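You operate a simulated robot arm through the tools that you are given. There is no shell and no other tool. Be economical: measure what you need, move in short steps, check, and stop when the job is done.

The job below is to be done with a simulated robot arm. You get a single attempt, and the scene is never put back.

TASK
Draw whey from vat 3 and run it into the ribbed orange cup.
Fine: the ribbed cup stands on its SEAT; wind the hanging cup UP before swinging; hold the grey button till the hanging cup is empty; leave the teal switch and the other ribbed cups.
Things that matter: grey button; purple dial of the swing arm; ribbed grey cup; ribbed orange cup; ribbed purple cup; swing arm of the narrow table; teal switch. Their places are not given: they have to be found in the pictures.

It is judged by the outcome, as a careful person would: the job done as asked, and still so three seconds after it is handed in. It fails if anything else is knocked over, pushed out of place, dropped, spilled or broken.

THE ROBOT
A 6-joint arm with a two-finger parallel gripper, fixed in place. Base frame: the origin is at the foot of the arm, x ahead of it, y to its left, z up; the work surface is at about z = 800. Units: mm, degrees, N and s.
With the tool pointing down near the work surface it reaches from about 240 to 640 mm from the base axis. Its first joint turns from -66.0 to 66.0 degrees. Payload 2.7 kg.
Tool frame: the origin (TCP) lies between the finger pads and is the grasp point; the fingertips stand 23 mm ahead of it; z points along the fingers, y is the line along which they close. Largest opening 94 mm; finger width 38, thickness 10; the body of the gripper, 54 by 96 mm, starts 39 mm behind the TCP.
Orientation is that of the tool frame in the base frame, as [roll, pitch, yaw] about the fixed x, y, z axes, in that order (R = Rz(yaw) Ry(pitch) Rx(roll)). With the fingers straight down and closing along the base's y, the tool's x points along the base's -x, its y along +y and its z along -z.

THE INTERFACE
- The arm moves only by the tool play_rows. Its argument "motion" is a list of rows, each an object (a shift or turn left out is 0, a gripper value left out holds the last) with "fingers": the gripper command, from -1 (fully open) to 1 (shut), values between in proportion; "delta_pos": the shift along the base's x, y, z in mm, a list of three; "rotation": the turn, a rotation vector about the base's x, y, z in degrees, a list of three. In form: [{"fingers": fingers, "delta_pos": [dx, dy, dz], "rotation": [rx, ry, rz]}, ...]. A call has 1 to 8 rows; each row shifts and turns the commanded pose from where the row before left it. Each row takes 0.2 s and may step no farther than 50 mm and 8.6 degrees from the row before; otherwise, or with a gripper value out of range, the whole call is refused. A pose out of reach is approached as far as the arm can. The call stops where the force on the tool passes 40 N (or 10 N more than at its start, if that is more) or the arm is blocked; 0.2 s more then pass. Each finger travels about 45 mm/s and halts on what it meets, pressing with about 34 N; the grip force reading is that of the motor and also rises with nothing between the fingers. The clock runs only during rows and for 0.2 s after the last one: add rows that do not move to give the fingers time. It gives the time, the measured TCP pose, the force on the tool (base axes), the opening and the grip force at its end, in the units of the frame above (readings bear some noise), with the torque about the TCP (base axes, N m) and any sound that the robot's microphone picked up.
- Cameras (640 x 400 px; columns grow to the right, rows downward): "scene" is fixed at [71.6, -423.7, 1393.1]; the picture's right is [0.87, -0.50, 0.00], its down [-0.24, -0.43, -0.87] and it looks along [0.43, 0.76, -0.49] (base axes); focal length 278 px, centre (320, 200). "wrist" rides on the gripper at [87, 16, -74] in the tool frame; the picture's right is [-0.18, 0.98, 0.00], its down [-0.58, -0.11, -0.81] and it looks along [-0.79, -0.15, 0.59] (tool axes); focal length 243 px, centre (320, 200).
- camera(camera): a new picture of that camera. No time passes.
- probe_pixels(camera, pixels): for up to 12 pixels [column, row] of the newest picture of that camera ("zoom" is the newest enlarged one), the place [x, y, z] in the base frame of the surface seen there, good to about 3 mm, but the place of the scene camera against the robot may be out by one fixed shift of up to 25 mm in any direction. No time passes.
- close_up(camera, box): a new picture of the part [left, top, right, bottom] of that camera's present view, enlarged. No time passes.
- close_job(): hands the job in; it is judged then, once.

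Go step by step. Measure first, check grasps and placings, and put right what went wrong. The budget is 80 turns and 54 pictures, counting those below and the enlarged ones. Unless the task says otherwise, let go and move clear before handing in, and close with one line.

The tools are called after "Request:" as a command line: name --argument value ..., lists and objects as JSON in quotes. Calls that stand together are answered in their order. play_rows: Moves the arm, as the interface text tells. Its arguments: {"type":"object","properties":{"motion":{"type":"array","items":{"type":"object","properties":{"fingers":{"type":"number"},"delta_pos":{"type":"array","items":{"type":"number"}},"rotation":{"type":"array","items":{"type":"number"}}}}}},"required":["motion"]} The other tools are called the same way: camera (camera) takes a picture; probe_pixels (camera, pixels) gives the place of the surface under pixels of a picture; close_up (camera, box) takes an enlarged picture of a part of a camera's view; close_job () hands the job in.

At the start:

```text
time: 0.0
tcp_pos: [328.4, 147.5, 1289.3]
orientation: [179.9, 0.1, -179.9]
wrist_force: [-0.2, 0.1, 0.2]
wrist_torque: [-0.01, 0.03, 0.0]
opening: 94.2
grasp_force: 0.1
```

scene: 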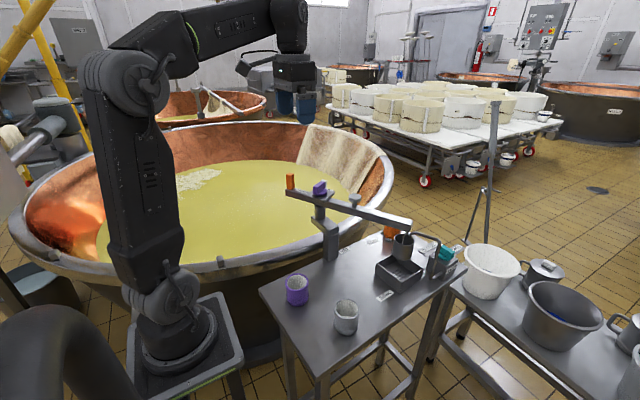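
wrist: 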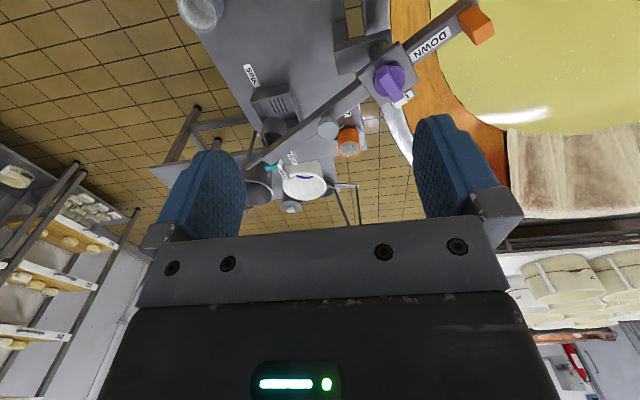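

The scene shows a narrow table with a swing arm (purple dial near (320,188), orange handle (290,182)), a hanging cup near (403,245), and ribbed cups. I will enlarge the area.

Request:
close_up --camera "scene" --box '[260, 160, 480, 300]'

Request:
close_up --camera "wrist" --box '[160, 0, 500, 220]'

```text
2.86 times, centred on (370, 230) of scene
```

zoom: 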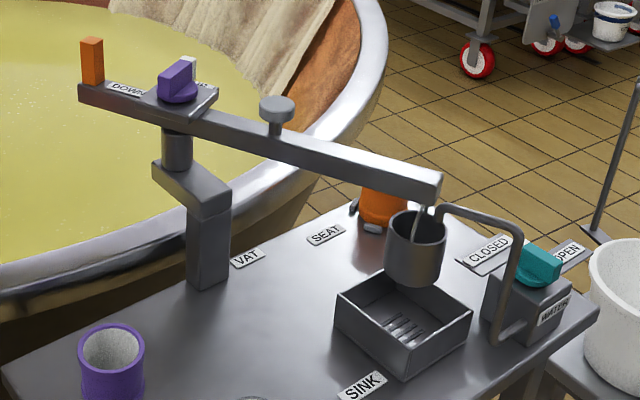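

```text
1.82 times, centred on (330, 110) of wrist
```

zoom: 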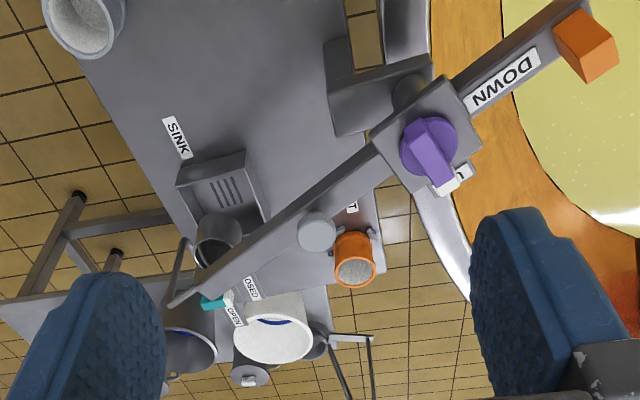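

The boom pivots under the dial; the hanging cup is over the sink. I will measure the key features.

Request:
camera --camera "scene"

Request:
probe_pixels --camera "scene" --pixels '[[290, 177], [290, 187], [319, 187], [320, 193], [354, 197], [408, 222], [403, 238], [389, 232], [371, 241], [344, 251], [384, 295], [447, 250]]'

Request:
probe_pixels --camera "wrist" --pixels '[[476, 22], [390, 78], [404, 98], [327, 128], [348, 145], [349, 137], [272, 130], [255, 172], [272, 168], [430, 45], [200, 10], [255, 75]]'

Request:
close_up --camera "scene" --box '[340, 210, 440, 275]'

Request:
close_up --camera "wrist" --box '[300, 40, 440, 165]'

```text
49 pictures are left
```

scene: 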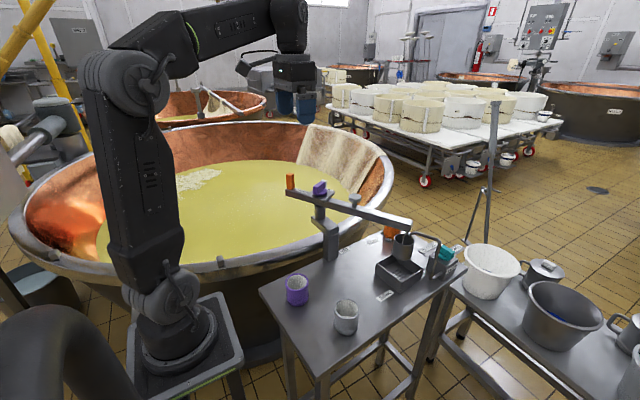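

```text
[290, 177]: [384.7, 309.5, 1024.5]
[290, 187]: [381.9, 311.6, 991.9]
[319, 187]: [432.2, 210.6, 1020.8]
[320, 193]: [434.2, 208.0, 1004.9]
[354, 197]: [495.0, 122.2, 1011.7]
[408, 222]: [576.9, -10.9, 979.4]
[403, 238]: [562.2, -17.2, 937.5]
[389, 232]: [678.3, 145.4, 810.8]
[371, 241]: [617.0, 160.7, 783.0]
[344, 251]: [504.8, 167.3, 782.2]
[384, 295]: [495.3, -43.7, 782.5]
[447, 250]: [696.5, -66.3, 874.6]
```

```text
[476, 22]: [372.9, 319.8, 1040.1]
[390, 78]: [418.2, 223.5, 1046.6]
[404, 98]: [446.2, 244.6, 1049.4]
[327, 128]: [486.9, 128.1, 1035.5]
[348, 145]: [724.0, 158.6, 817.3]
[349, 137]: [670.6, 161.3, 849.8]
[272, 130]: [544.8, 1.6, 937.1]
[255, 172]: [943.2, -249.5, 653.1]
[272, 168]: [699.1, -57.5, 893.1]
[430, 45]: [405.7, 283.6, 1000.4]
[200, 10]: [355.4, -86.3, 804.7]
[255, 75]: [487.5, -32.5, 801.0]
```

```text
6.15 times, centred on (390, 242) of scene
```

zoom: 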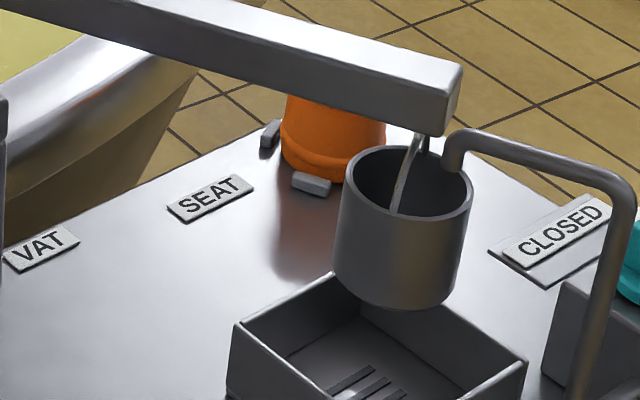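

```text
3.20 times, centred on (370, 102) of wrist
```

zoom: 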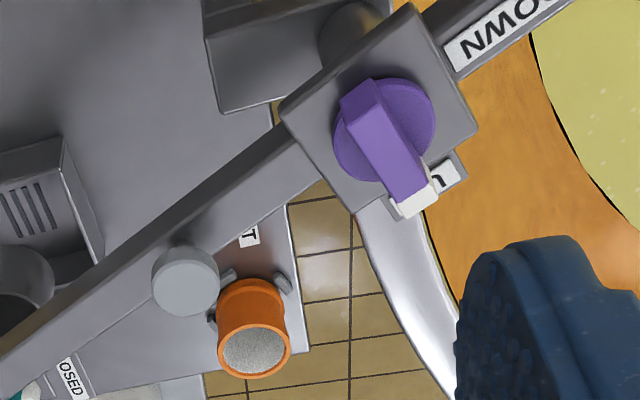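

The orange cup sits at about (675,157) among seat blocks; radius from the pivot (~(423,222)) matches the hanging cup. Now I'll measure the vat rim/whey and the dial labels.

Request:
probe_pixels --camera "scene" --pixels '[[310, 175], [345, 185], [375, 190], [388, 180], [300, 215], [250, 220], [280, 257], [220, 264], [330, 160], [250, 170], [360, 215], [386, 195]]'

Request:
close_up --camera "scene" --box '[275, 170, 345, 215]'

Request:
close_up --camera "scene" --box '[100, 230, 340, 370]'

```text
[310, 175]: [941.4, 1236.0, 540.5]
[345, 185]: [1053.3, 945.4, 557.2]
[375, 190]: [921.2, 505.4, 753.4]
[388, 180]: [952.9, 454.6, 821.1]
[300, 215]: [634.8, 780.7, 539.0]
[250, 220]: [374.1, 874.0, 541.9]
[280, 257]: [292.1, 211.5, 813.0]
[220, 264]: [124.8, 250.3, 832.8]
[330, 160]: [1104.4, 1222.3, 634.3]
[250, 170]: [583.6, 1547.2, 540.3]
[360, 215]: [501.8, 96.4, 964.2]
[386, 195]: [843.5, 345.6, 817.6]
```

```text
8.89 times, centred on (310, 192) of scene
```

zoom: 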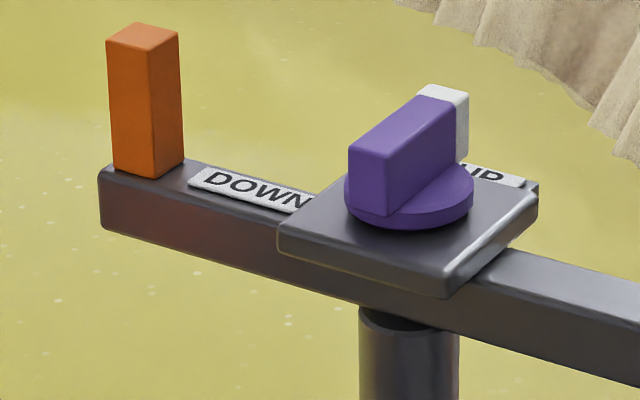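

```text
2.67 times, centred on (220, 300) of scene
```

zoom: 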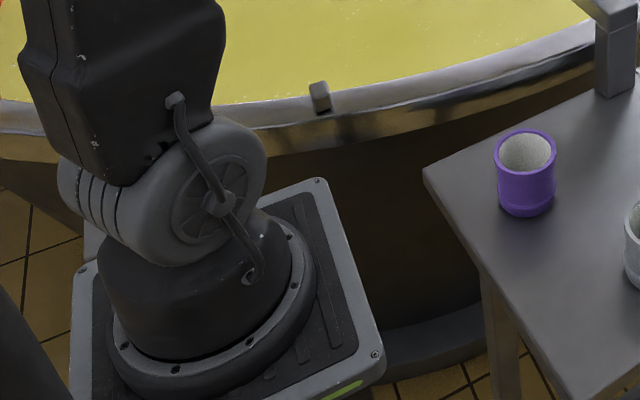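

The dial pointer is at UP already (white tip at zoom (455,110)); whey lies at z≈560, rim ≈835. I'll move above the orange handle post with the yaw turned −57° so that the fingers straddle the boom.

Request:
play_rows --motion '[{"fingers": -1, "delta_pos": [6.4, 24.6, -18], "rotation": [0, 0, -8.2]}, {"delta_pos": [6.4, 24.6, -18], "rotation": [0, 0, -8.2]}, {"delta_pos": [6.4, 24.6, -18], "rotation": [0, 0, -8.2]}, {"delta_pos": [6.4, 24.6, -18], "rotation": [0, 0, -8.2]}, {"delta_pos": [6.4, 24.6, -18], "rotation": [0, 0, -8.2]}, {"delta_pos": [6.4, 24.6, -18], "rotation": [0, 0, -8.2]}, {"delta_pos": [6.4, 24.6, -18], "rotation": [0, 0, -8.2]}]'

Request:
camera --camera "wrist"

```text
time: 1.6
tcp_pos: [371.6, 320.0, 1163.5]
orientation: [179.9, 0.0, 122.6]
wrist_force: [-0.2, 0.4, 0.0]
wrist_torque: [0.01, -0.01, -0.01]
opening: 94.0
grasp_force: 0.0
```

```text
44 pictures are left
```

wrist: 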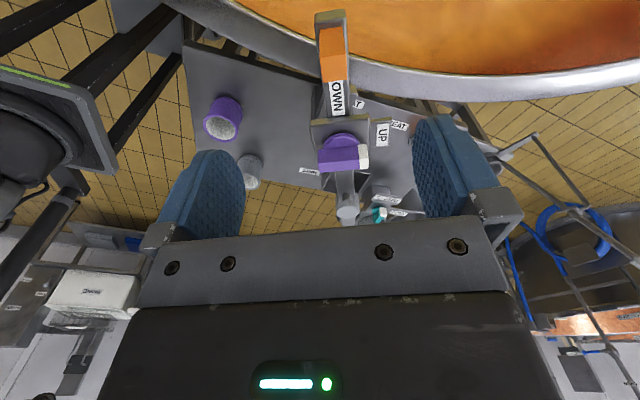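

Request:
probe_pixels --camera "wrist" --pixels '[[331, 65], [331, 77], [321, 79], [343, 79], [330, 30], [331, 40], [343, 148], [340, 140], [345, 154], [347, 212], [338, 100], [372, 158]]'

Request:
close_up --camera "wrist" --box '[280, 0, 420, 90]'

```text
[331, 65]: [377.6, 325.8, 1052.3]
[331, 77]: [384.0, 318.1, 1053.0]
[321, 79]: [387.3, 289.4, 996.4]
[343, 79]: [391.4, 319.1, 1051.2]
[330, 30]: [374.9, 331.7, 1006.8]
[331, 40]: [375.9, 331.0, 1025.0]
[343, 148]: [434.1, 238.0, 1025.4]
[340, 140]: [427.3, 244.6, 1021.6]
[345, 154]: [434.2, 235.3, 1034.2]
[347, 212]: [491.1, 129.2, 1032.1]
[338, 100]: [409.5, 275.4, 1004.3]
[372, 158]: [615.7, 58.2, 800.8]
```

```text
4.44 times, centred on (350, 45) of wrist
```

zoom: 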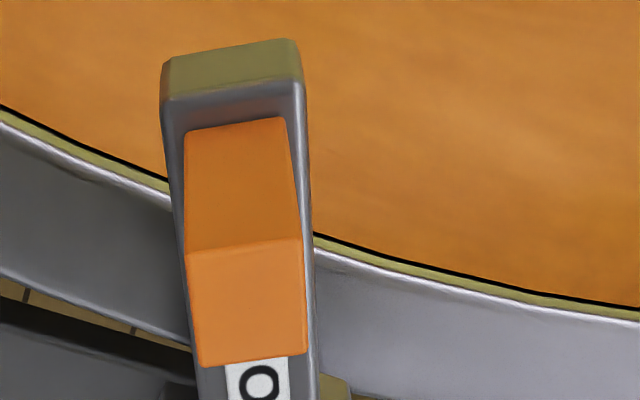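

The post is about 18 mm square, top z≈1052, centre ≈(381,323); boom direction ≈−60°. I'll align and descend to z≈1034, then grip.

Request:
play_rows --motion '[{"fingers": -0.4, "delta_pos": [5, 1.5, -43], "rotation": [0, 0, -2.5]}, {"delta_pos": [4, 1.5, -43]}, {"delta_pos": [0, 0, -30]}, {"delta_pos": [0, 0, -12]}, {"delta_pos": [0, 0, 0]}]'

Request:
camera --camera "wrist"

```text
time: 2.8
tcp_pos: [379.6, 319.8, 1035.7]
orientation: [179.8, 0.0, 120.1]
wrist_force: [0.0, 0.2, 0.2]
wrist_torque: [0.01, 0.0, 0.02]
opening: 65.9
grasp_force: 0.1
```

```text
42 pictures are left
```

wrist: 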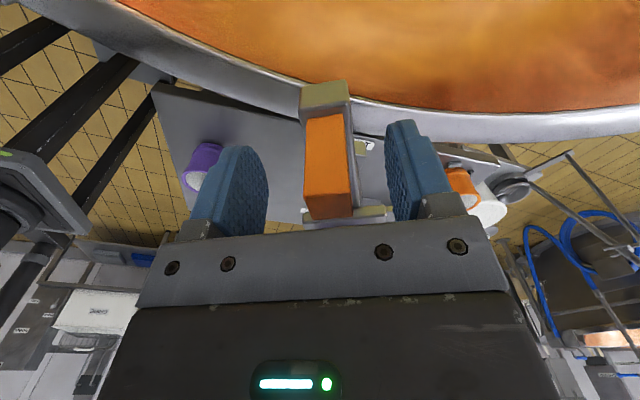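

The post (325,165) sits centred between the fingers. Closing on it.

Request:
play_rows --motion '[{"fingers": 1}, {}, {}, {}, {}]'

```text
time: 4.0
tcp_pos: [379.2, 318.9, 1036.1]
orientation: [180.0, 0.0, 120.1]
wrist_force: [1.6, 4.0, -0.4]
wrist_torque: [-0.13, 0.49, 0.22]
opening: 21.1
grasp_force: 45.7
```

Gripped (opening 21). Try a small swing counter-clockwise about the pivot to check it moves freely.

Request:
play_rows --motion '[{"delta_pos": [-9.4, -6.1, 0], "rotation": [0, 0, 6]}, {"delta_pos": [-8.7, -7.1, 0], "rotation": [0, 0, 6]}, {}]'

Request:
camera --camera "scene"

```text
time: 4.8
tcp_pos: [362.0, 306.9, 1036.8]
orientation: [180.0, 0.0, 132.1]
wrist_force: [0.4, -2.6, 9.6]
wrist_torque: [-0.01, 1.28, 0.0]
opening: 20.9
grasp_force: 44.8
```

```text
41 pictures are left
```

scene: 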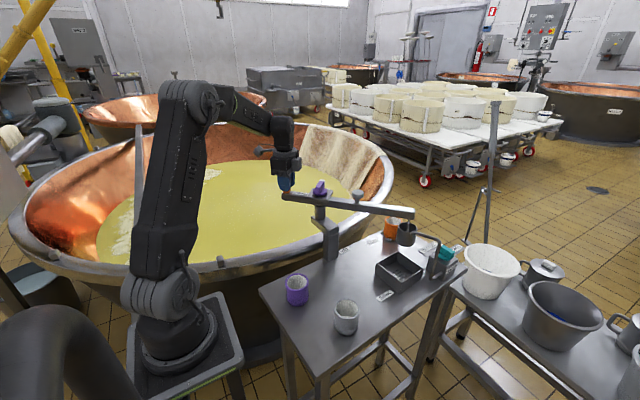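

The boom swings freely and the cup has moved off the sink. Continuing to about 162°.

Request:
play_rows --motion '[{"delta_pos": [-7.9, -7.9, 0], "rotation": [0, 0, 6]}, {"delta_pos": [-7.1, -8.7, 0], "rotation": [0, 0, 6]}, {"delta_pos": [-6.1, -9.4, 0], "rotation": [0, 0, 6]}, {"delta_pos": [-5.0, -10.0, 0], "rotation": [0, 0, 6]}, {"delta_pos": [-4.1, -10.4, 0], "rotation": [0, 0, 6]}, {}]'

Request:
camera --camera "scene"

```text
time: 6.2
tcp_pos: [333.5, 262.2, 1035.2]
orientation: [179.7, 0.2, 162.2]
wrist_force: [8.9, -8.1, 22.0]
wrist_torque: [-0.92, 0.23, -0.19]
opening: 20.7
grasp_force: 44.6
```

```text
40 pictures are left
```

scene: 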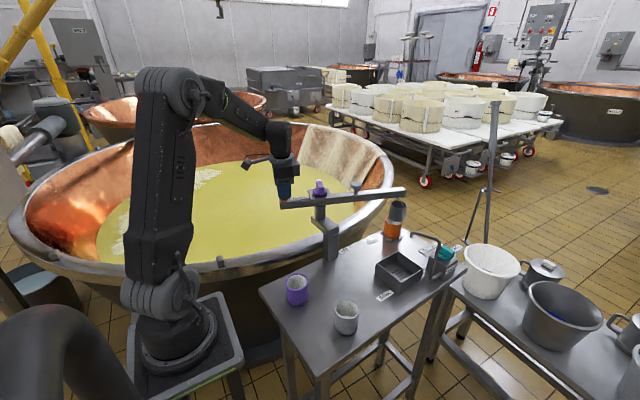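

The hanging cup is passing above the orange cup at (397,212); z‑force is 22 N, so I'm lifting slightly while continuing.

Request:
play_rows --motion '[{"delta_pos": [0, 0, 2]}, {"delta_pos": [-2.4, -10.9, 1], "rotation": [0, 0, 6]}, {"delta_pos": [-1.7, -11, 0], "rotation": [0, 0, 6]}, {"delta_pos": [-0.6, -11.2, 0], "rotation": [0, 0, 6]}, {}]'

Request:
camera --camera "scene"

```text
time: 7.4
tcp_pos: [329.4, 228.8, 1035.5]
orientation: [-179.9, -0.2, -179.9]
wrist_force: [6.2, 0.3, -4.2]
wrist_torque: [0.59, 0.4, -0.09]
opening: 20.8
grasp_force: 45.0
stopped in row 5: the force on the tool passed its limit (the readings are from after the stop); the commanded pose is now the measured one
```

```text
39 pictures are left
```

scene: 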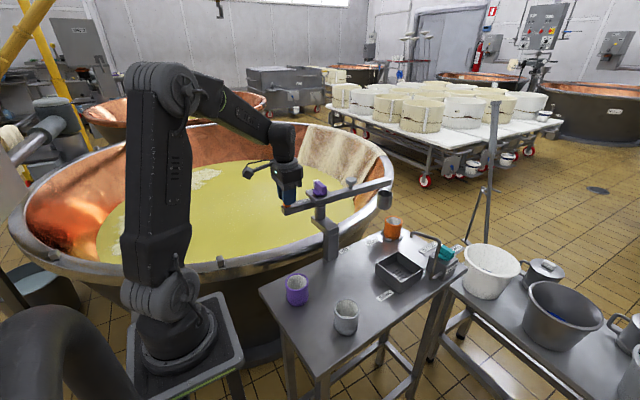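

The stop was a brief force spike; forces are low again, and the boom is at 0° (pivot ≈(432.5,229), r≈104). Continuing.

Request:
play_rows --motion '[{"delta_pos": [0.6, -10.9, 0], "rotation": [0, 0, 6]}, {"delta_pos": [1.7, -10.7, 0], "rotation": [0, 0, 6]}, {"delta_pos": [2.8, -10.5, 0], "rotation": [0, 0, 6]}, {"delta_pos": [3.9, -10.2, 0], "rotation": [0, 0, 6]}, {"delta_pos": [4.9, -9.7, 0], "rotation": [0, 0, 6]}, {}]'

Request:
camera --camera "scene"

```text
time: 8.8
tcp_pos: [341.2, 176.7, 1036.1]
orientation: [-179.9, -0.5, -149.9]
wrist_force: [-1.7, -5.2, -7.1]
wrist_torque: [1.05, -0.88, -0.31]
opening: 20.7
grasp_force: 45.8
```

```text
38 pictures are left
```

scene: 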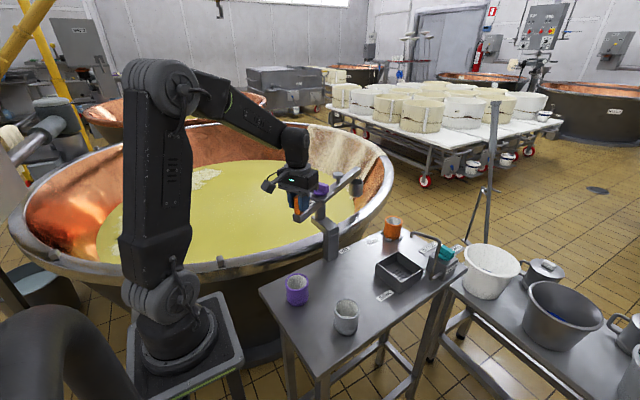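

Swing at ~30°, forces small. Continue toward ~60° and beyond.

Request:
play_rows --motion '[{"delta_pos": [6, -9.1, 0], "rotation": [0, 0, 6]}, {"delta_pos": [6.8, -8.5, 0], "rotation": [0, 0, 6]}, {"delta_pos": [7.7, -7.7, 0], "rotation": [0, 0, 6]}, {"delta_pos": [8.5, -6.8, 0], "rotation": [0, 0, 6]}, {"delta_pos": [9.1, -6, 0], "rotation": [0, 0, 6]}, {}]'

Request:
camera --camera "scene"

Request:
camera --camera "wrist"

```text
time: 10.3
tcp_pos: [380.1, 137.0, 1035.6]
orientation: [179.9, -0.7, -119.8]
wrist_force: [-2.9, -7.8, 4.3]
wrist_torque: [0.31, -0.18, -0.12]
opening: 20.9
grasp_force: 45.2
stopped in row 6: the force on the tool passed its limit (the readings are from after the stop); the commanded pose is now the measured one
```

```text
37 pictures are left
```

scene: 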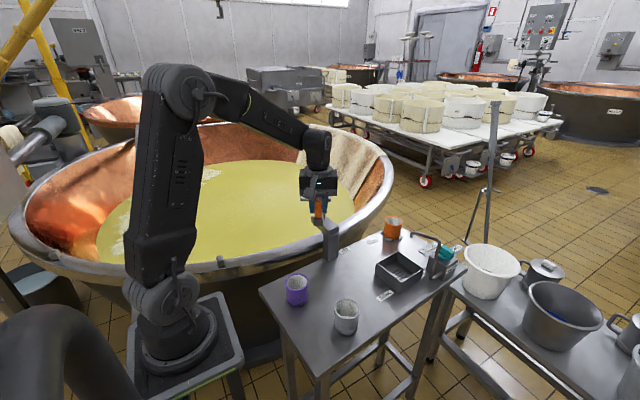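

```text
36 pictures are left
```

wrist: 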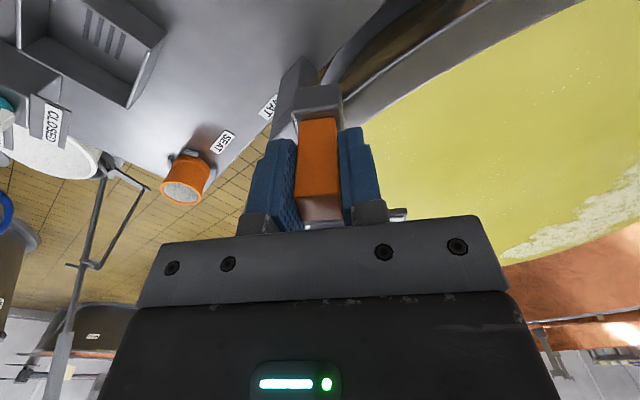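

At 60° the cup is over the vat edge area; I'll go further to bring it deeper over the whey (vat centre lies near +y), decelerating gently.

Request:
play_rows --motion '[{"delta_pos": [9.7, -4.5, 0], "rotation": [0, 0, 6]}, {"delta_pos": [10.2, -3.7, 0], "rotation": [0, 0, 6]}, {"delta_pos": [5.3, -1.6, 0], "rotation": [0, 0, 3]}, {"delta_pos": [1.7, -0.5, 0], "rotation": [0, 0, 1]}, {}]'

Request:
camera --camera "scene"

Request:
camera --camera "wrist"

```text
time: 11.3
tcp_pos: [406.7, 123.2, 1035.3]
orientation: [-180.0, -1.0, -104.2]
wrist_force: [-1.5, -8.1, 1.3]
wrist_torque: [0.29, -0.37, -0.16]
opening: 20.8
grasp_force: 45.2
stopped in row 5: the force on the tool passed its limit (the readings are from after the stop); the commanded pose is now the measured one
```

```text
35 pictures are left
```

scene: 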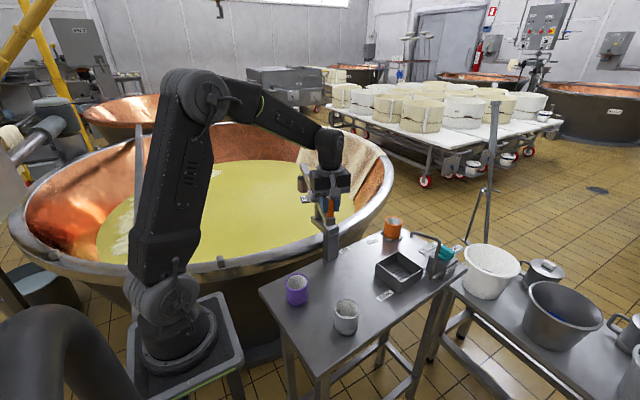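

```text
34 pictures are left
```

wrist: 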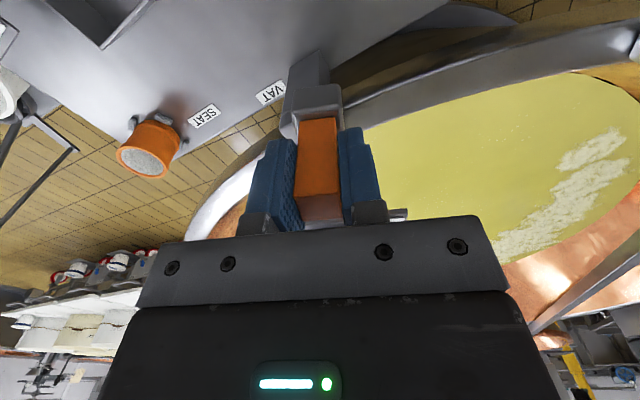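

Check where the hanging cup is now; something grey is at (303,183).

Request:
close_up --camera "scene" --box '[270, 150, 370, 260]'

Request:
probe_pixels --camera "wrist" --pixels '[[370, 150], [400, 150], [450, 95], [540, 75], [370, 125], [400, 110], [420, 90], [600, 35]]'

```text
3.64 times, centred on (320, 205) of scene
```

zoom: 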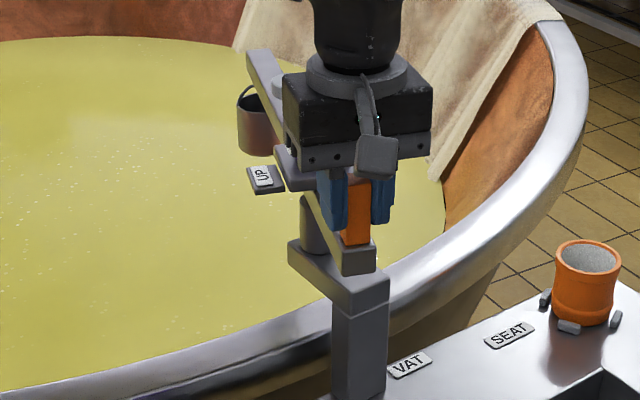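

```text
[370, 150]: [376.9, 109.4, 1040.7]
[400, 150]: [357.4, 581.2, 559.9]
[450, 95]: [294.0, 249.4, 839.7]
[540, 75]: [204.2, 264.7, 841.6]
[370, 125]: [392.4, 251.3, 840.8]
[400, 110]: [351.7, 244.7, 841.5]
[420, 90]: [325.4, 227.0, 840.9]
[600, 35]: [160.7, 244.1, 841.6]
```

The cup hangs over the whey inside the vat (zoom (258,125)). I'll swing a bit further (to ~84°) for clear margin from the wall, then release.

Request:
play_rows --motion '[{"delta_pos": [5, -1.2, 0], "rotation": [0, 0, 2.8]}, {"delta_pos": [5, -0.9, 0], "rotation": [0, 0, 2.8]}, {"delta_pos": [3, -0.4, 0], "rotation": [0, 0, 1.6]}, {"delta_pos": [1.5, -0.1, 0], "rotation": [0, 0, 0.8]}, {}]'

```text
time: 12.5
tcp_pos: [422.3, 120.4, 1036.3]
orientation: [179.9, -1.1, -96.2]
wrist_force: [-2.3, -24.1, 2.3]
wrist_torque: [0.67, -0.79, -0.1]
opening: 20.9
grasp_force: 45.1
```

Boom at ~84°. Releasing and rising to look at the boom.

Request:
play_rows --motion '[{"fingers": -0.3}, {}, {}, {"delta_pos": [0, 0, 40]}, {"delta_pos": [0, 0, 45], "fingers": -0.3}, {"delta_pos": [0, 0, 40]}]'

Request:
play_rows --motion '[{"delta_pos": [-5, 15, 0], "rotation": [0, 0, -8.4]}, {"delta_pos": [-5, 15, 0], "rotation": [0, 0, -8.4]}, {"delta_pos": [0, 15, 0], "rotation": [0, 0, -8.4]}, {"delta_pos": [0, 15, 0], "rotation": [0, 0, -8.4]}, {"delta_pos": [0, 15, 0], "rotation": [0, 0, -8.4]}, {"delta_pos": [0, 15, 0], "rotation": [0, 0, -8.4]}, {"delta_pos": [0, 15, 0], "rotation": [0, 0, -8.4]}, {"delta_pos": [0, 0, 0], "rotation": [0, 0, -8.4]}]'

Request:
camera --camera "wrist"

Request:
camera --camera "scene"

```text
time: 13.9
tcp_pos: [424.1, 121.3, 1159.7]
orientation: [179.9, -1.0, -96.1]
wrist_force: [-0.1, 0.9, 0.5]
wrist_torque: [0.0, 0.01, 0.02]
opening: 60.8
grasp_force: 0.0
```

```text
time: 15.7
tcp_pos: [411.8, 227.8, 1160.0]
orientation: [179.9, -1.0, -163.4]
wrist_force: [-0.6, 0.9, -0.8]
wrist_torque: [-0.02, 0.01, -0.02]
opening: 61.1
grasp_force: 0.1
```

```text
32 pictures are left
```

wrist: 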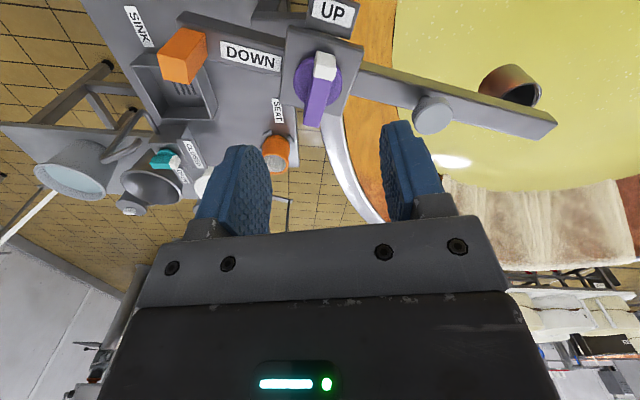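

```text
31 pictures are left
```

scene: 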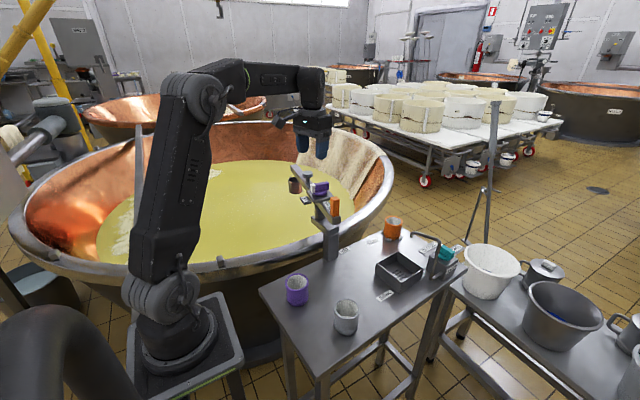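

Clear view: the pointer is at UP; I'll probe the bar, post, button and boom end for exact positions.

Request:
probe_pixels --camera "wrist" --pixels '[[325, 58], [323, 75], [318, 97], [313, 118], [185, 45], [432, 105], [545, 122], [510, 72], [320, 50], [337, 100], [240, 57], [510, 90]]'

Request:
close_up --camera "wrist" --box '[260, 20, 400, 140]'

```text
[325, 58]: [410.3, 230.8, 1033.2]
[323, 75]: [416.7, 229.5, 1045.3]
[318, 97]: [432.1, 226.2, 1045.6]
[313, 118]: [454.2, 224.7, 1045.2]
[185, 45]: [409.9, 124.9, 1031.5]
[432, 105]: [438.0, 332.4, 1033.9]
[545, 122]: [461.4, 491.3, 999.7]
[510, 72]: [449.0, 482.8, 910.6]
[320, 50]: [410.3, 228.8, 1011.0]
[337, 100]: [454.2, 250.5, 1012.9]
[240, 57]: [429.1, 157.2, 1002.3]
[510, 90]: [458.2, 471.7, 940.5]
```

```text
3.33 times, centred on (330, 80) of wrist
```

zoom: 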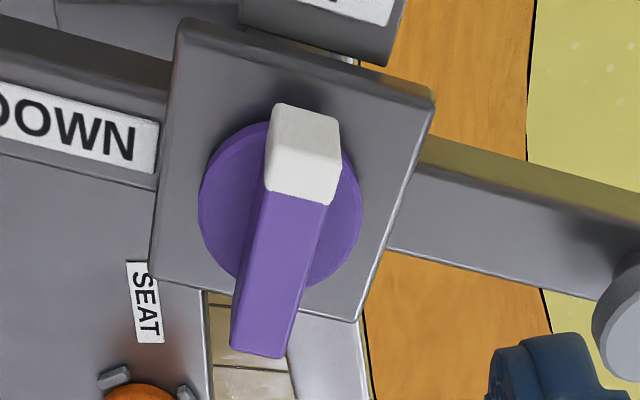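

Bar centre ≈(433,227), top z≈1045, pointing ≈173.5°. Aligning above and descending to z≈1046.

Request:
play_rows --motion '[{"delta_pos": [10, 0, 0], "rotation": [0, 0, -7.7], "fingers": -0.3}, {"delta_pos": [11, 0, 0], "rotation": [0, 0, -7.7]}, {"delta_pos": [0, 0, -20], "rotation": [0, 0, -7.7]}, {"delta_pos": [0, 0, -30]}, {"delta_pos": [0, 0, -30]}, {}]'

Request:
camera --camera "wrist"

```text
time: 17.1
tcp_pos: [434.9, 227.1, 1079.9]
orientation: [180.0, -1.0, 173.5]
wrist_force: [0.0, 0.7, -0.4]
wrist_torque: [0.01, -0.01, 0.03]
opening: 61.0
grasp_force: 0.1
```

```text
29 pictures are left
```

wrist: 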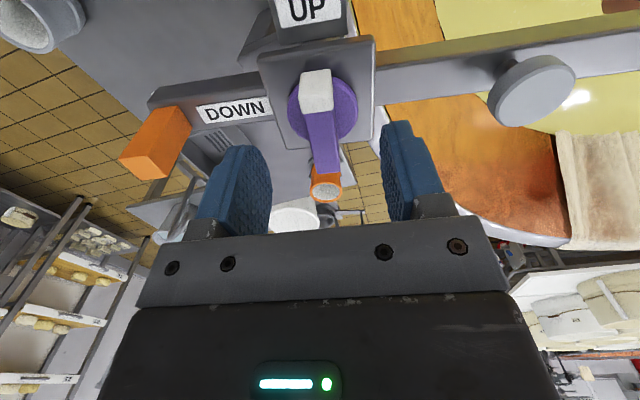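

Bar is centred between the fingers. Descend and grip.

Request:
play_rows --motion '[{"delta_pos": [-1, 0, -20]}, {"delta_pos": [0, 0, -14]}, {}, {"fingers": 1}, {}, {}, {}, {}]'

```text
time: 18.9
tcp_pos: [432.6, 229.5, 1046.9]
orientation: [179.8, -1.1, 173.6]
wrist_force: [0.1, 5.6, -0.8]
wrist_torque: [-0.2, -0.04, 0.1]
opening: 15.8
grasp_force: 45.1
```

Gripped (15.8 mm). Turn the dial counter-clockwise toward DOWN, 45° first.

Request:
play_rows --motion '[{"rotation": [0, 0, 8]}, {"rotation": [0, 0, 8]}, {"rotation": [0, 0, 8]}, {"rotation": [0, 0, 8]}, {"rotation": [0, 0, 8]}, {}]'

Request:
camera --camera "wrist"

```text
time: 20.3
tcp_pos: [430.1, 228.8, 1046.7]
orientation: [-180.0, -1.2, -146.7]
wrist_force: [-7.7, -4.9, -2.8]
wrist_torque: [-0.11, -0.05, -2.36]
opening: 35.5
grasp_force: 45.3
```

```text
28 pictures are left
```

wrist: 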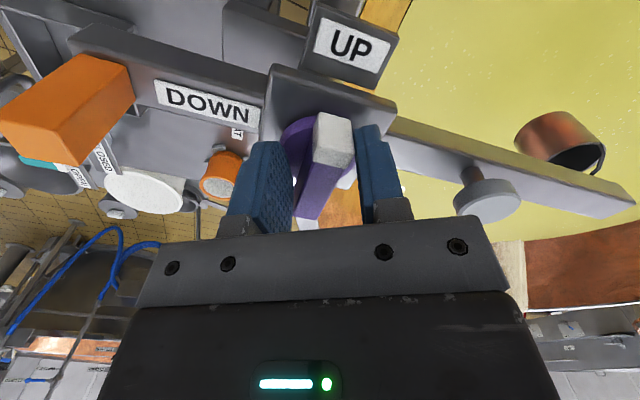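

The fingers spread to 35 mm: the bar may not have followed. Measuring the bar's present angle.

Request:
probe_pixels --camera "wrist" --pixels '[[335, 118], [333, 135], [331, 160], [322, 185], [318, 210], [85, 80], [488, 195], [350, 45], [620, 195]]'

Request:
close_up --camera "wrist" --box '[220, 60, 430, 240]'

```text
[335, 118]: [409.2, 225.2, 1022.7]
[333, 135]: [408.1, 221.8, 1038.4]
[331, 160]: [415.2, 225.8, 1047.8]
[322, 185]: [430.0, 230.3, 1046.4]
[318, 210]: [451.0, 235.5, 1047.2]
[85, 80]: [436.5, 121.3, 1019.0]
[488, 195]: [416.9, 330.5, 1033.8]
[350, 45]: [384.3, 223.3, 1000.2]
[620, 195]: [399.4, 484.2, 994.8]
```

```text
2.22 times, centred on (325, 150) of wrist
```

zoom: 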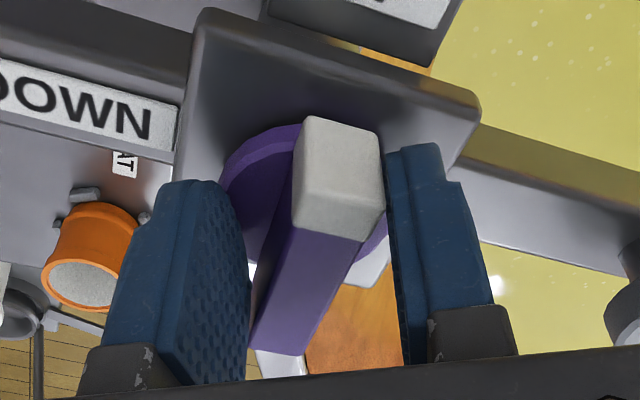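

The boom has drifted ~12° with the dial (now ≈98°), and the bar only turned ~9° relative to it. I'll open, realign to the bar and regrip.

Request:
play_rows --motion '[{"fingers": -0.1}, {}, {}, {"rotation": [0, 0, -6]}, {"rotation": [0, 0, -6]}, {"rotation": [0, 0, -6]}, {}]'

Request:
camera --camera "wrist"

Request:
probe_pixels --camera "wrist" --pixels '[[330, 150], [325, 170], [322, 190], [320, 210], [480, 170], [100, 110]]'

```text
time: 21.9
tcp_pos: [430.8, 226.8, 1046.8]
orientation: [179.9, -1.0, -164.5]
wrist_force: [0.5, 0.1, 0.1]
wrist_torque: [0.0, -0.04, 0.0]
opening: 51.5
grasp_force: 0.0
```

```text
26 pictures are left
```

wrist: 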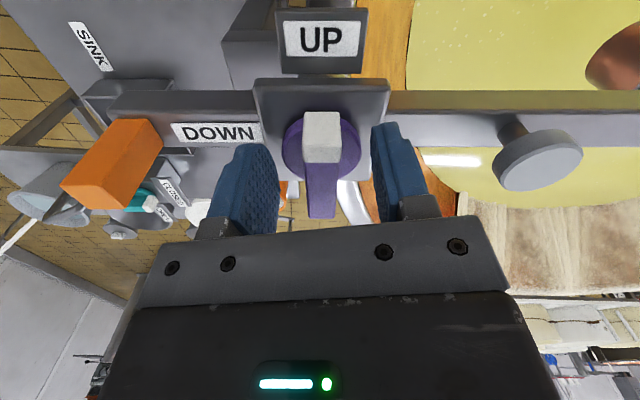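

```text
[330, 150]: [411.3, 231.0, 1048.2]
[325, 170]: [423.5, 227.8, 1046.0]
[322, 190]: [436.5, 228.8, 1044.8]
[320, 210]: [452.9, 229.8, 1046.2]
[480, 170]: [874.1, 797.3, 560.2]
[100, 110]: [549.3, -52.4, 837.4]
```

The pointer is still exactly on UP. Measuring the boom angle now before turning again.

Request:
probe_pixels --camera "wrist" --pixels '[[540, 145], [130, 150], [430, 105], [600, 105], [620, 65], [326, 205], [312, 205], [322, 40]]'

```text
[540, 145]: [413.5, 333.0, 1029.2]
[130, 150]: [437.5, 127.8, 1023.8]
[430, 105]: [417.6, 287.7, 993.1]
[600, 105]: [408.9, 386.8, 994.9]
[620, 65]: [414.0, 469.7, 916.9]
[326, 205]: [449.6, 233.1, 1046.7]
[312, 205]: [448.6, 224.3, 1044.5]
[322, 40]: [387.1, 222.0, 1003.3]
```

Boom ≈95°, bar ≈185°. Realign to 186°, regrip, and turn in small increments watching torque.

Request:
play_rows --motion '[{"delta_pos": [1.5, 2, -2], "rotation": [0, 0, -8]}, {"fingers": 1}, {}, {}, {}, {"rotation": [0, 0, 8]}, {}]'

Request:
play_rows --motion '[{"rotation": [0, 0, 8]}, {}]'

Request:
play_rows --motion '[{"rotation": [0, 0, 8]}, {}]'

```text
time: 23.5
tcp_pos: [432.0, 226.9, 1043.4]
orientation: [-180.0, -1.2, -164.3]
wrist_force: [-6.8, -27.9, 2.1]
wrist_torque: [-0.48, 0.1, -1.28]
opening: 44.1
grasp_force: 44.9
```

```text
time: 24.1
tcp_pos: [434.1, 227.4, 1043.5]
orientation: [-179.9, -1.2, -156.5]
wrist_force: [0.0, -30.0, 0.5]
wrist_torque: [-0.59, 0.08, -0.98]
opening: 44.4
grasp_force: 45.3
```

```text
time: 24.7
tcp_pos: [434.5, 227.0, 1043.5]
orientation: [-179.9, -1.0, -148.4]
wrist_force: [4.1, -27.8, -2.8]
wrist_torque: [-0.57, 0.04, -0.62]
opening: 43.7
grasp_force: 45.2
```

Opening 44 mm means I'm gripping the round base disc, 2–3 mm too low. Open, rise 4 mm and look.

Request:
play_rows --motion '[{"fingers": -0.1}, {}, {"delta_pos": [0, 0, 5]}, {}]'

Request:
camera --camera "wrist"

```text
time: 25.7
tcp_pos: [433.2, 230.0, 1049.7]
orientation: [179.9, -0.9, -148.4]
wrist_force: [-0.1, 1.3, 0.4]
wrist_torque: [0.03, -0.01, 0.01]
opening: 51.6
grasp_force: 0.1
```

```text
25 pictures are left
```

wrist: 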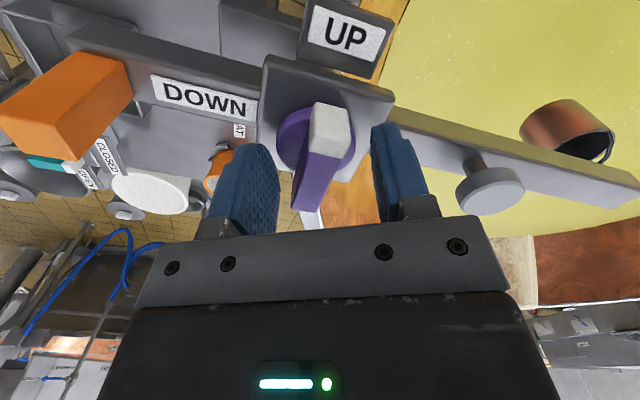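

Boom unchanged at ~97° (likely its stop). Realign with the bar at z≈1049 and regrip.

Request:
play_rows --motion '[{"rotation": [0, 0, -8.5]}, {"rotation": [0, 0, -8.5]}, {"rotation": [0, 0, -7]}, {"delta_pos": [-0.5, -1, 0]}, {"fingers": 1}, {}, {}, {}]'

Request:
play_rows --motion '[{"rotation": [0, 0, 8]}, {"rotation": [0, 0, 4]}, {}]'

```text
time: 27.5
tcp_pos: [433.8, 227.7, 1049.0]
orientation: [179.9, -1.0, -172.6]
wrist_force: [-0.3, -1.5, 0.0]
wrist_torque: [-0.01, -0.19, -1.57]
opening: 17.0
grasp_force: 45.2
```

```text
time: 28.3
tcp_pos: [432.9, 228.3, 1050.7]
orientation: [179.9, -1.0, -160.7]
wrist_force: [-0.5, -1.5, 1.0]
wrist_torque: [0.16, -0.14, -2.54]
opening: 25.5
grasp_force: 44.8
```

The dial resists 2.5 N·m counter-clockwise — likely a stop. Test clockwise gently instead.

Request:
play_rows --motion '[{"rotation": [0, 0, -8]}, {"rotation": [0, 0, -8]}, {"rotation": [0, 0, -8]}, {}]'

Request:
camera --camera "wrist"

```text
time: 29.3
tcp_pos: [432.8, 228.8, 1049.7]
orientation: [179.8, -0.8, 175.6]
wrist_force: [2.2, -0.8, 2.5]
wrist_torque: [-0.55, -0.48, 0.04]
opening: 16.1
grasp_force: 44.5
```

```text
24 pictures are left
```

wrist: 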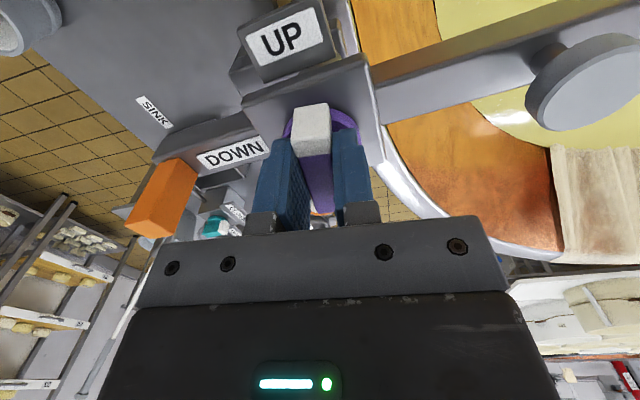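

The bar turned clockwise relative to the UP label with almost no torque. Keep turning clockwise and watch the cup.

Request:
play_rows --motion '[{"rotation": [0, 0, -8]}, {"rotation": [0, 0, -8]}, {"rotation": [0, 0, -8]}, {"rotation": [0, 0, -8]}, {}]'

Request:
camera --camera "wrist"

Request:
camera --camera "scene"

```text
time: 30.5
tcp_pos: [432.7, 231.4, 1049.4]
orientation: [179.5, -1.0, 143.6]
wrist_force: [24.9, 20.6, -5.5]
wrist_torque: [-0.49, 0.41, 0.13]
opening: 15.9
grasp_force: 44.4
```

```text
23 pictures are left
```

wrist: 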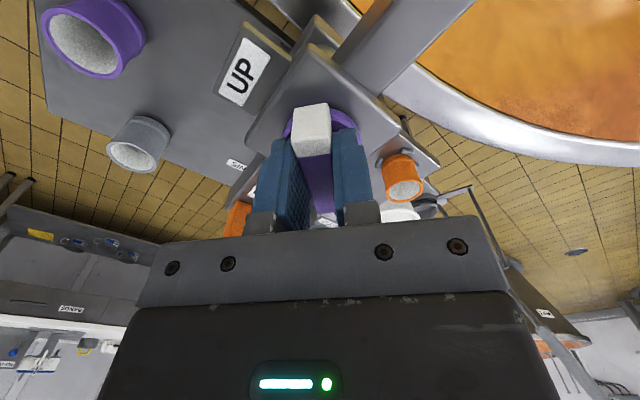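

```text
22 pictures are left
```

scene: 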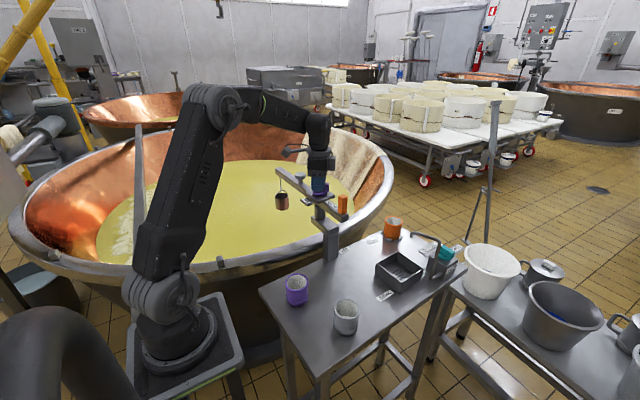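

The hanging cup has descended (281,200), so clockwise winds it down. Checking its height.

Request:
close_up --camera "scene" --box '[240, 150, 360, 250]'

Request:
probe_pixels --camera "scene" --pixels '[[281, 202], [280, 170], [290, 180], [281, 215]]'

Request:
play_rows --motion '[{"delta_pos": [1, 1, 0], "rotation": [0, 0, -8]}, {"rotation": [0, 0, -8]}, {"rotation": [0, 0, -8]}, {"rotation": [0, 0, -6]}, {}]'

Request:
camera --camera "scene"

```text
4.00 times, centred on (300, 200) of scene
```

zoom: 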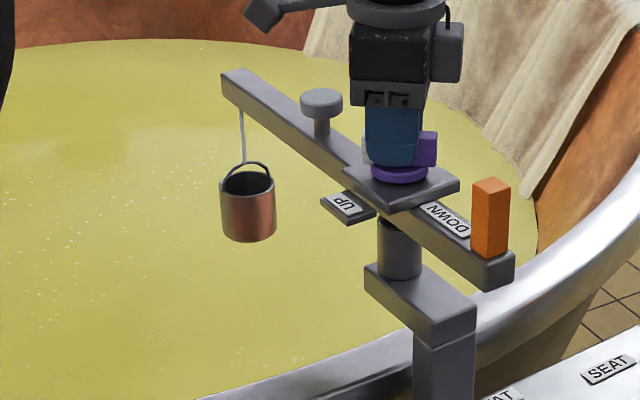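

```text
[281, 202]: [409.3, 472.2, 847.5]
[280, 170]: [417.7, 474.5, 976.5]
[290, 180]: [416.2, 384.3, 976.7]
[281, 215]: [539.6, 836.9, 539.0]
```

```text
time: 31.7
tcp_pos: [437.3, 232.2, 1049.8]
orientation: [179.6, -1.1, 113.5]
wrist_force: [25.2, 23.7, -5.1]
wrist_torque: [-1.35, -0.16, 0.16]
opening: 15.8
grasp_force: 45.2
```

```text
20 pictures are left
```

scene: 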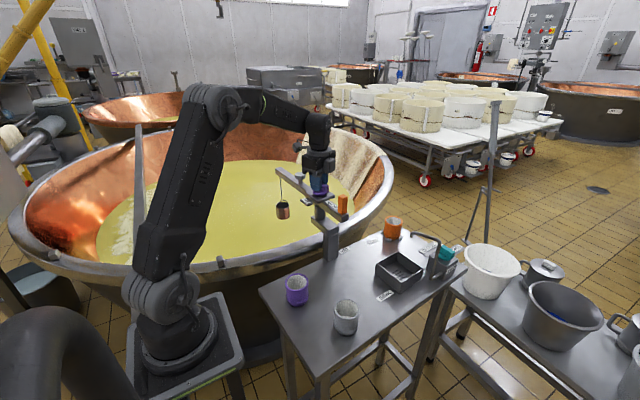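

Cup continues down. Now release and regrip half a turn round; first see where the tool settles.

Request:
play_rows --motion '[{"fingers": -0.1}, {}, {}, {}]'

Request:
play_rows --motion '[{"delta_pos": [0, 0, 15]}, {"rotation": [0, 0, 8.5]}, {"rotation": [0, 0, 8.5]}, {"rotation": [0, 0, 8.5]}, {"rotation": [0, 0, 8.5]}, {"rotation": [0, 0, 8.5]}, {"rotation": [0, 0, 8.5]}, {"rotation": [0, 0, 8.5]}]'

Request:
play_rows --motion '[{"rotation": [0, 0, 8.5]}, {"rotation": [0, 0, 8.5]}, {"rotation": [0, 0, 8.5]}, {"rotation": [0, 0, 8.5]}, {"rotation": [0, 0, 8.5]}, {"rotation": [0, 0, 8.5]}, {"rotation": [0, 0, 8.5]}, {"rotation": [0, 0, 8.5]}]'

Request:
play_rows --motion '[{"rotation": [0, 0, 8.5]}, {"rotation": [0, 0, 8.5]}, {"rotation": [0, 0, 8.5]}, {"rotation": [0, 0, 8.5]}, {"rotation": [0, 0, 8.5]}, {"rotation": [0, 0, 8.5]}, {}]'

Request:
camera --camera "wrist"

```text
time: 32.7
tcp_pos: [433.8, 230.7, 1050.3]
orientation: [179.9, -1.1, 113.7]
wrist_force: [0.4, 0.2, 0.8]
wrist_torque: [-0.02, 0.01, 0.0]
opening: 51.7
grasp_force: 0.0
```

```text
time: 34.5
tcp_pos: [432.8, 228.6, 1064.2]
orientation: [-180.0, -1.0, 173.1]
wrist_force: [1.1, -2.7, -0.3]
wrist_torque: [-0.04, 0.04, -0.02]
opening: 52.8
grasp_force: 1.4
```

```text
time: 36.3
tcp_pos: [434.5, 229.3, 1064.9]
orientation: [-179.9, -0.9, -118.9]
wrist_force: [10.1, -14.3, 0.3]
wrist_torque: [-0.33, -0.23, -0.37]
opening: 59.2
grasp_force: 7.9
```

```text
time: 37.9
tcp_pos: [435.2, 231.6, 1064.5]
orientation: [-179.9, -1.0, -67.7]
wrist_force: [20.6, 0.2, 0.9]
wrist_torque: [-0.15, -0.55, -0.13]
opening: 60.5
grasp_force: 9.9
```

```text
19 pictures are left
```

wrist: 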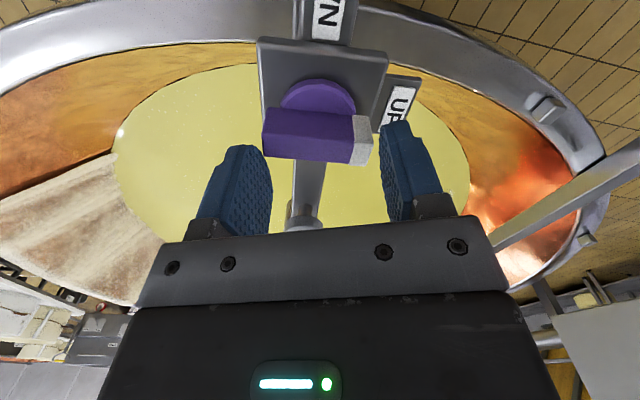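

The fingertips were still below the bar top and dragged the dial back toward UP. I'll lift properly, turn back to align, and redo it with a higher lift.

Request:
play_rows --motion '[{"delta_pos": [0, 0, 20]}, {"delta_pos": [0, 0, 10], "rotation": [0, 0, -8.5]}, {"rotation": [0, 0, -8.5]}, {"rotation": [0, 0, -8.5]}, {"rotation": [0, 0, -8.5]}, {"rotation": [0, 0, -8.5]}, {"rotation": [0, 0, -8.5]}, {"rotation": [0, 0, -8.5]}]'

Request:
play_rows --motion '[{"rotation": [0, 0, -8.5]}, {"rotation": [0, 0, -8.5]}, {"rotation": [0, 0, -8.5]}, {"rotation": [0, 0, -8.5]}, {"rotation": [0, 0, -8.5]}, {"rotation": [0, 0, -5]}, {}]'

Request:
camera --camera "wrist"

```text
time: 39.7
tcp_pos: [433.8, 229.2, 1093.1]
orientation: [180.0, -1.0, -127.5]
wrist_force: [-0.1, 0.3, -0.3]
wrist_torque: [0.01, -0.01, -0.01]
opening: 51.7
grasp_force: 0.2
```

```text
time: 41.3
tcp_pos: [433.1, 229.1, 1095.1]
orientation: [179.9, -1.0, -175.0]
wrist_force: [0.0, 0.0, 0.5]
wrist_torque: [0.01, 0.0, -0.02]
opening: 51.8
grasp_force: 0.1
```

```text
18 pictures are left
```

wrist: 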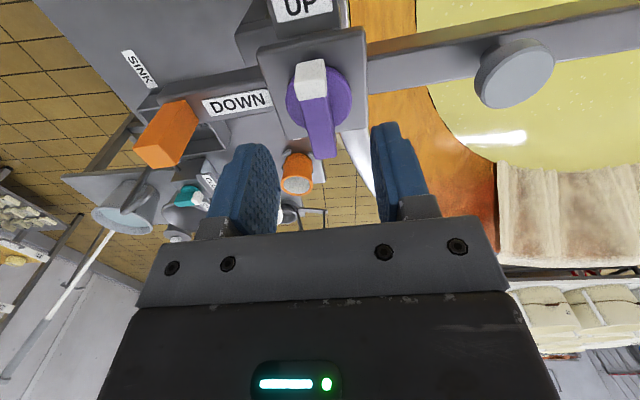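

Dial is at UP again, tool aligned. Descend, grip, and wind clockwise ~90°.

Request:
play_rows --motion '[{"delta_pos": [0, 0, -25]}, {"delta_pos": [0, 0, -20]}, {}, {"fingers": 1}, {}, {}, {}, {}]'

Request:
play_rows --motion '[{"rotation": [0, 0, -8]}, {"rotation": [0, 0, -8]}, {"rotation": [0, 0, -8]}, {"rotation": [0, 0, -8]}, {"rotation": [0, 0, -8]}, {"rotation": [0, 0, -8]}, {}]'

Request:
play_rows --motion '[{"rotation": [0, 0, -8]}, {"rotation": [0, 0, -8]}, {"rotation": [0, 0, -8]}, {"rotation": [0, 0, -8]}, {"rotation": [0, 0, -8]}, {}]'

```text
time: 43.1
tcp_pos: [433.0, 227.7, 1051.0]
orientation: [-179.9, -1.2, -175.0]
wrist_force: [-0.4, -25.6, 0.1]
wrist_torque: [-0.24, 0.16, -0.12]
opening: 15.9
grasp_force: 45.1
```

```text
time: 44.7
tcp_pos: [434.1, 230.9, 1051.3]
orientation: [179.5, -1.0, 137.1]
wrist_force: [7.9, 4.3, 17.6]
wrist_torque: [-0.79, -0.02, 0.11]
opening: 15.9
grasp_force: 45.3
```

```text
time: 45.9
tcp_pos: [435.7, 232.4, 1051.2]
orientation: [179.3, -1.4, 98.5]
wrist_force: [7.9, 6.9, -3.8]
wrist_torque: [-0.93, 0.47, 0.08]
opening: 16.0
grasp_force: 45.1
stopped in row 6: the force on the tool passed its limit (the readings are from after the stop); the commanded pose is now the measured one
```

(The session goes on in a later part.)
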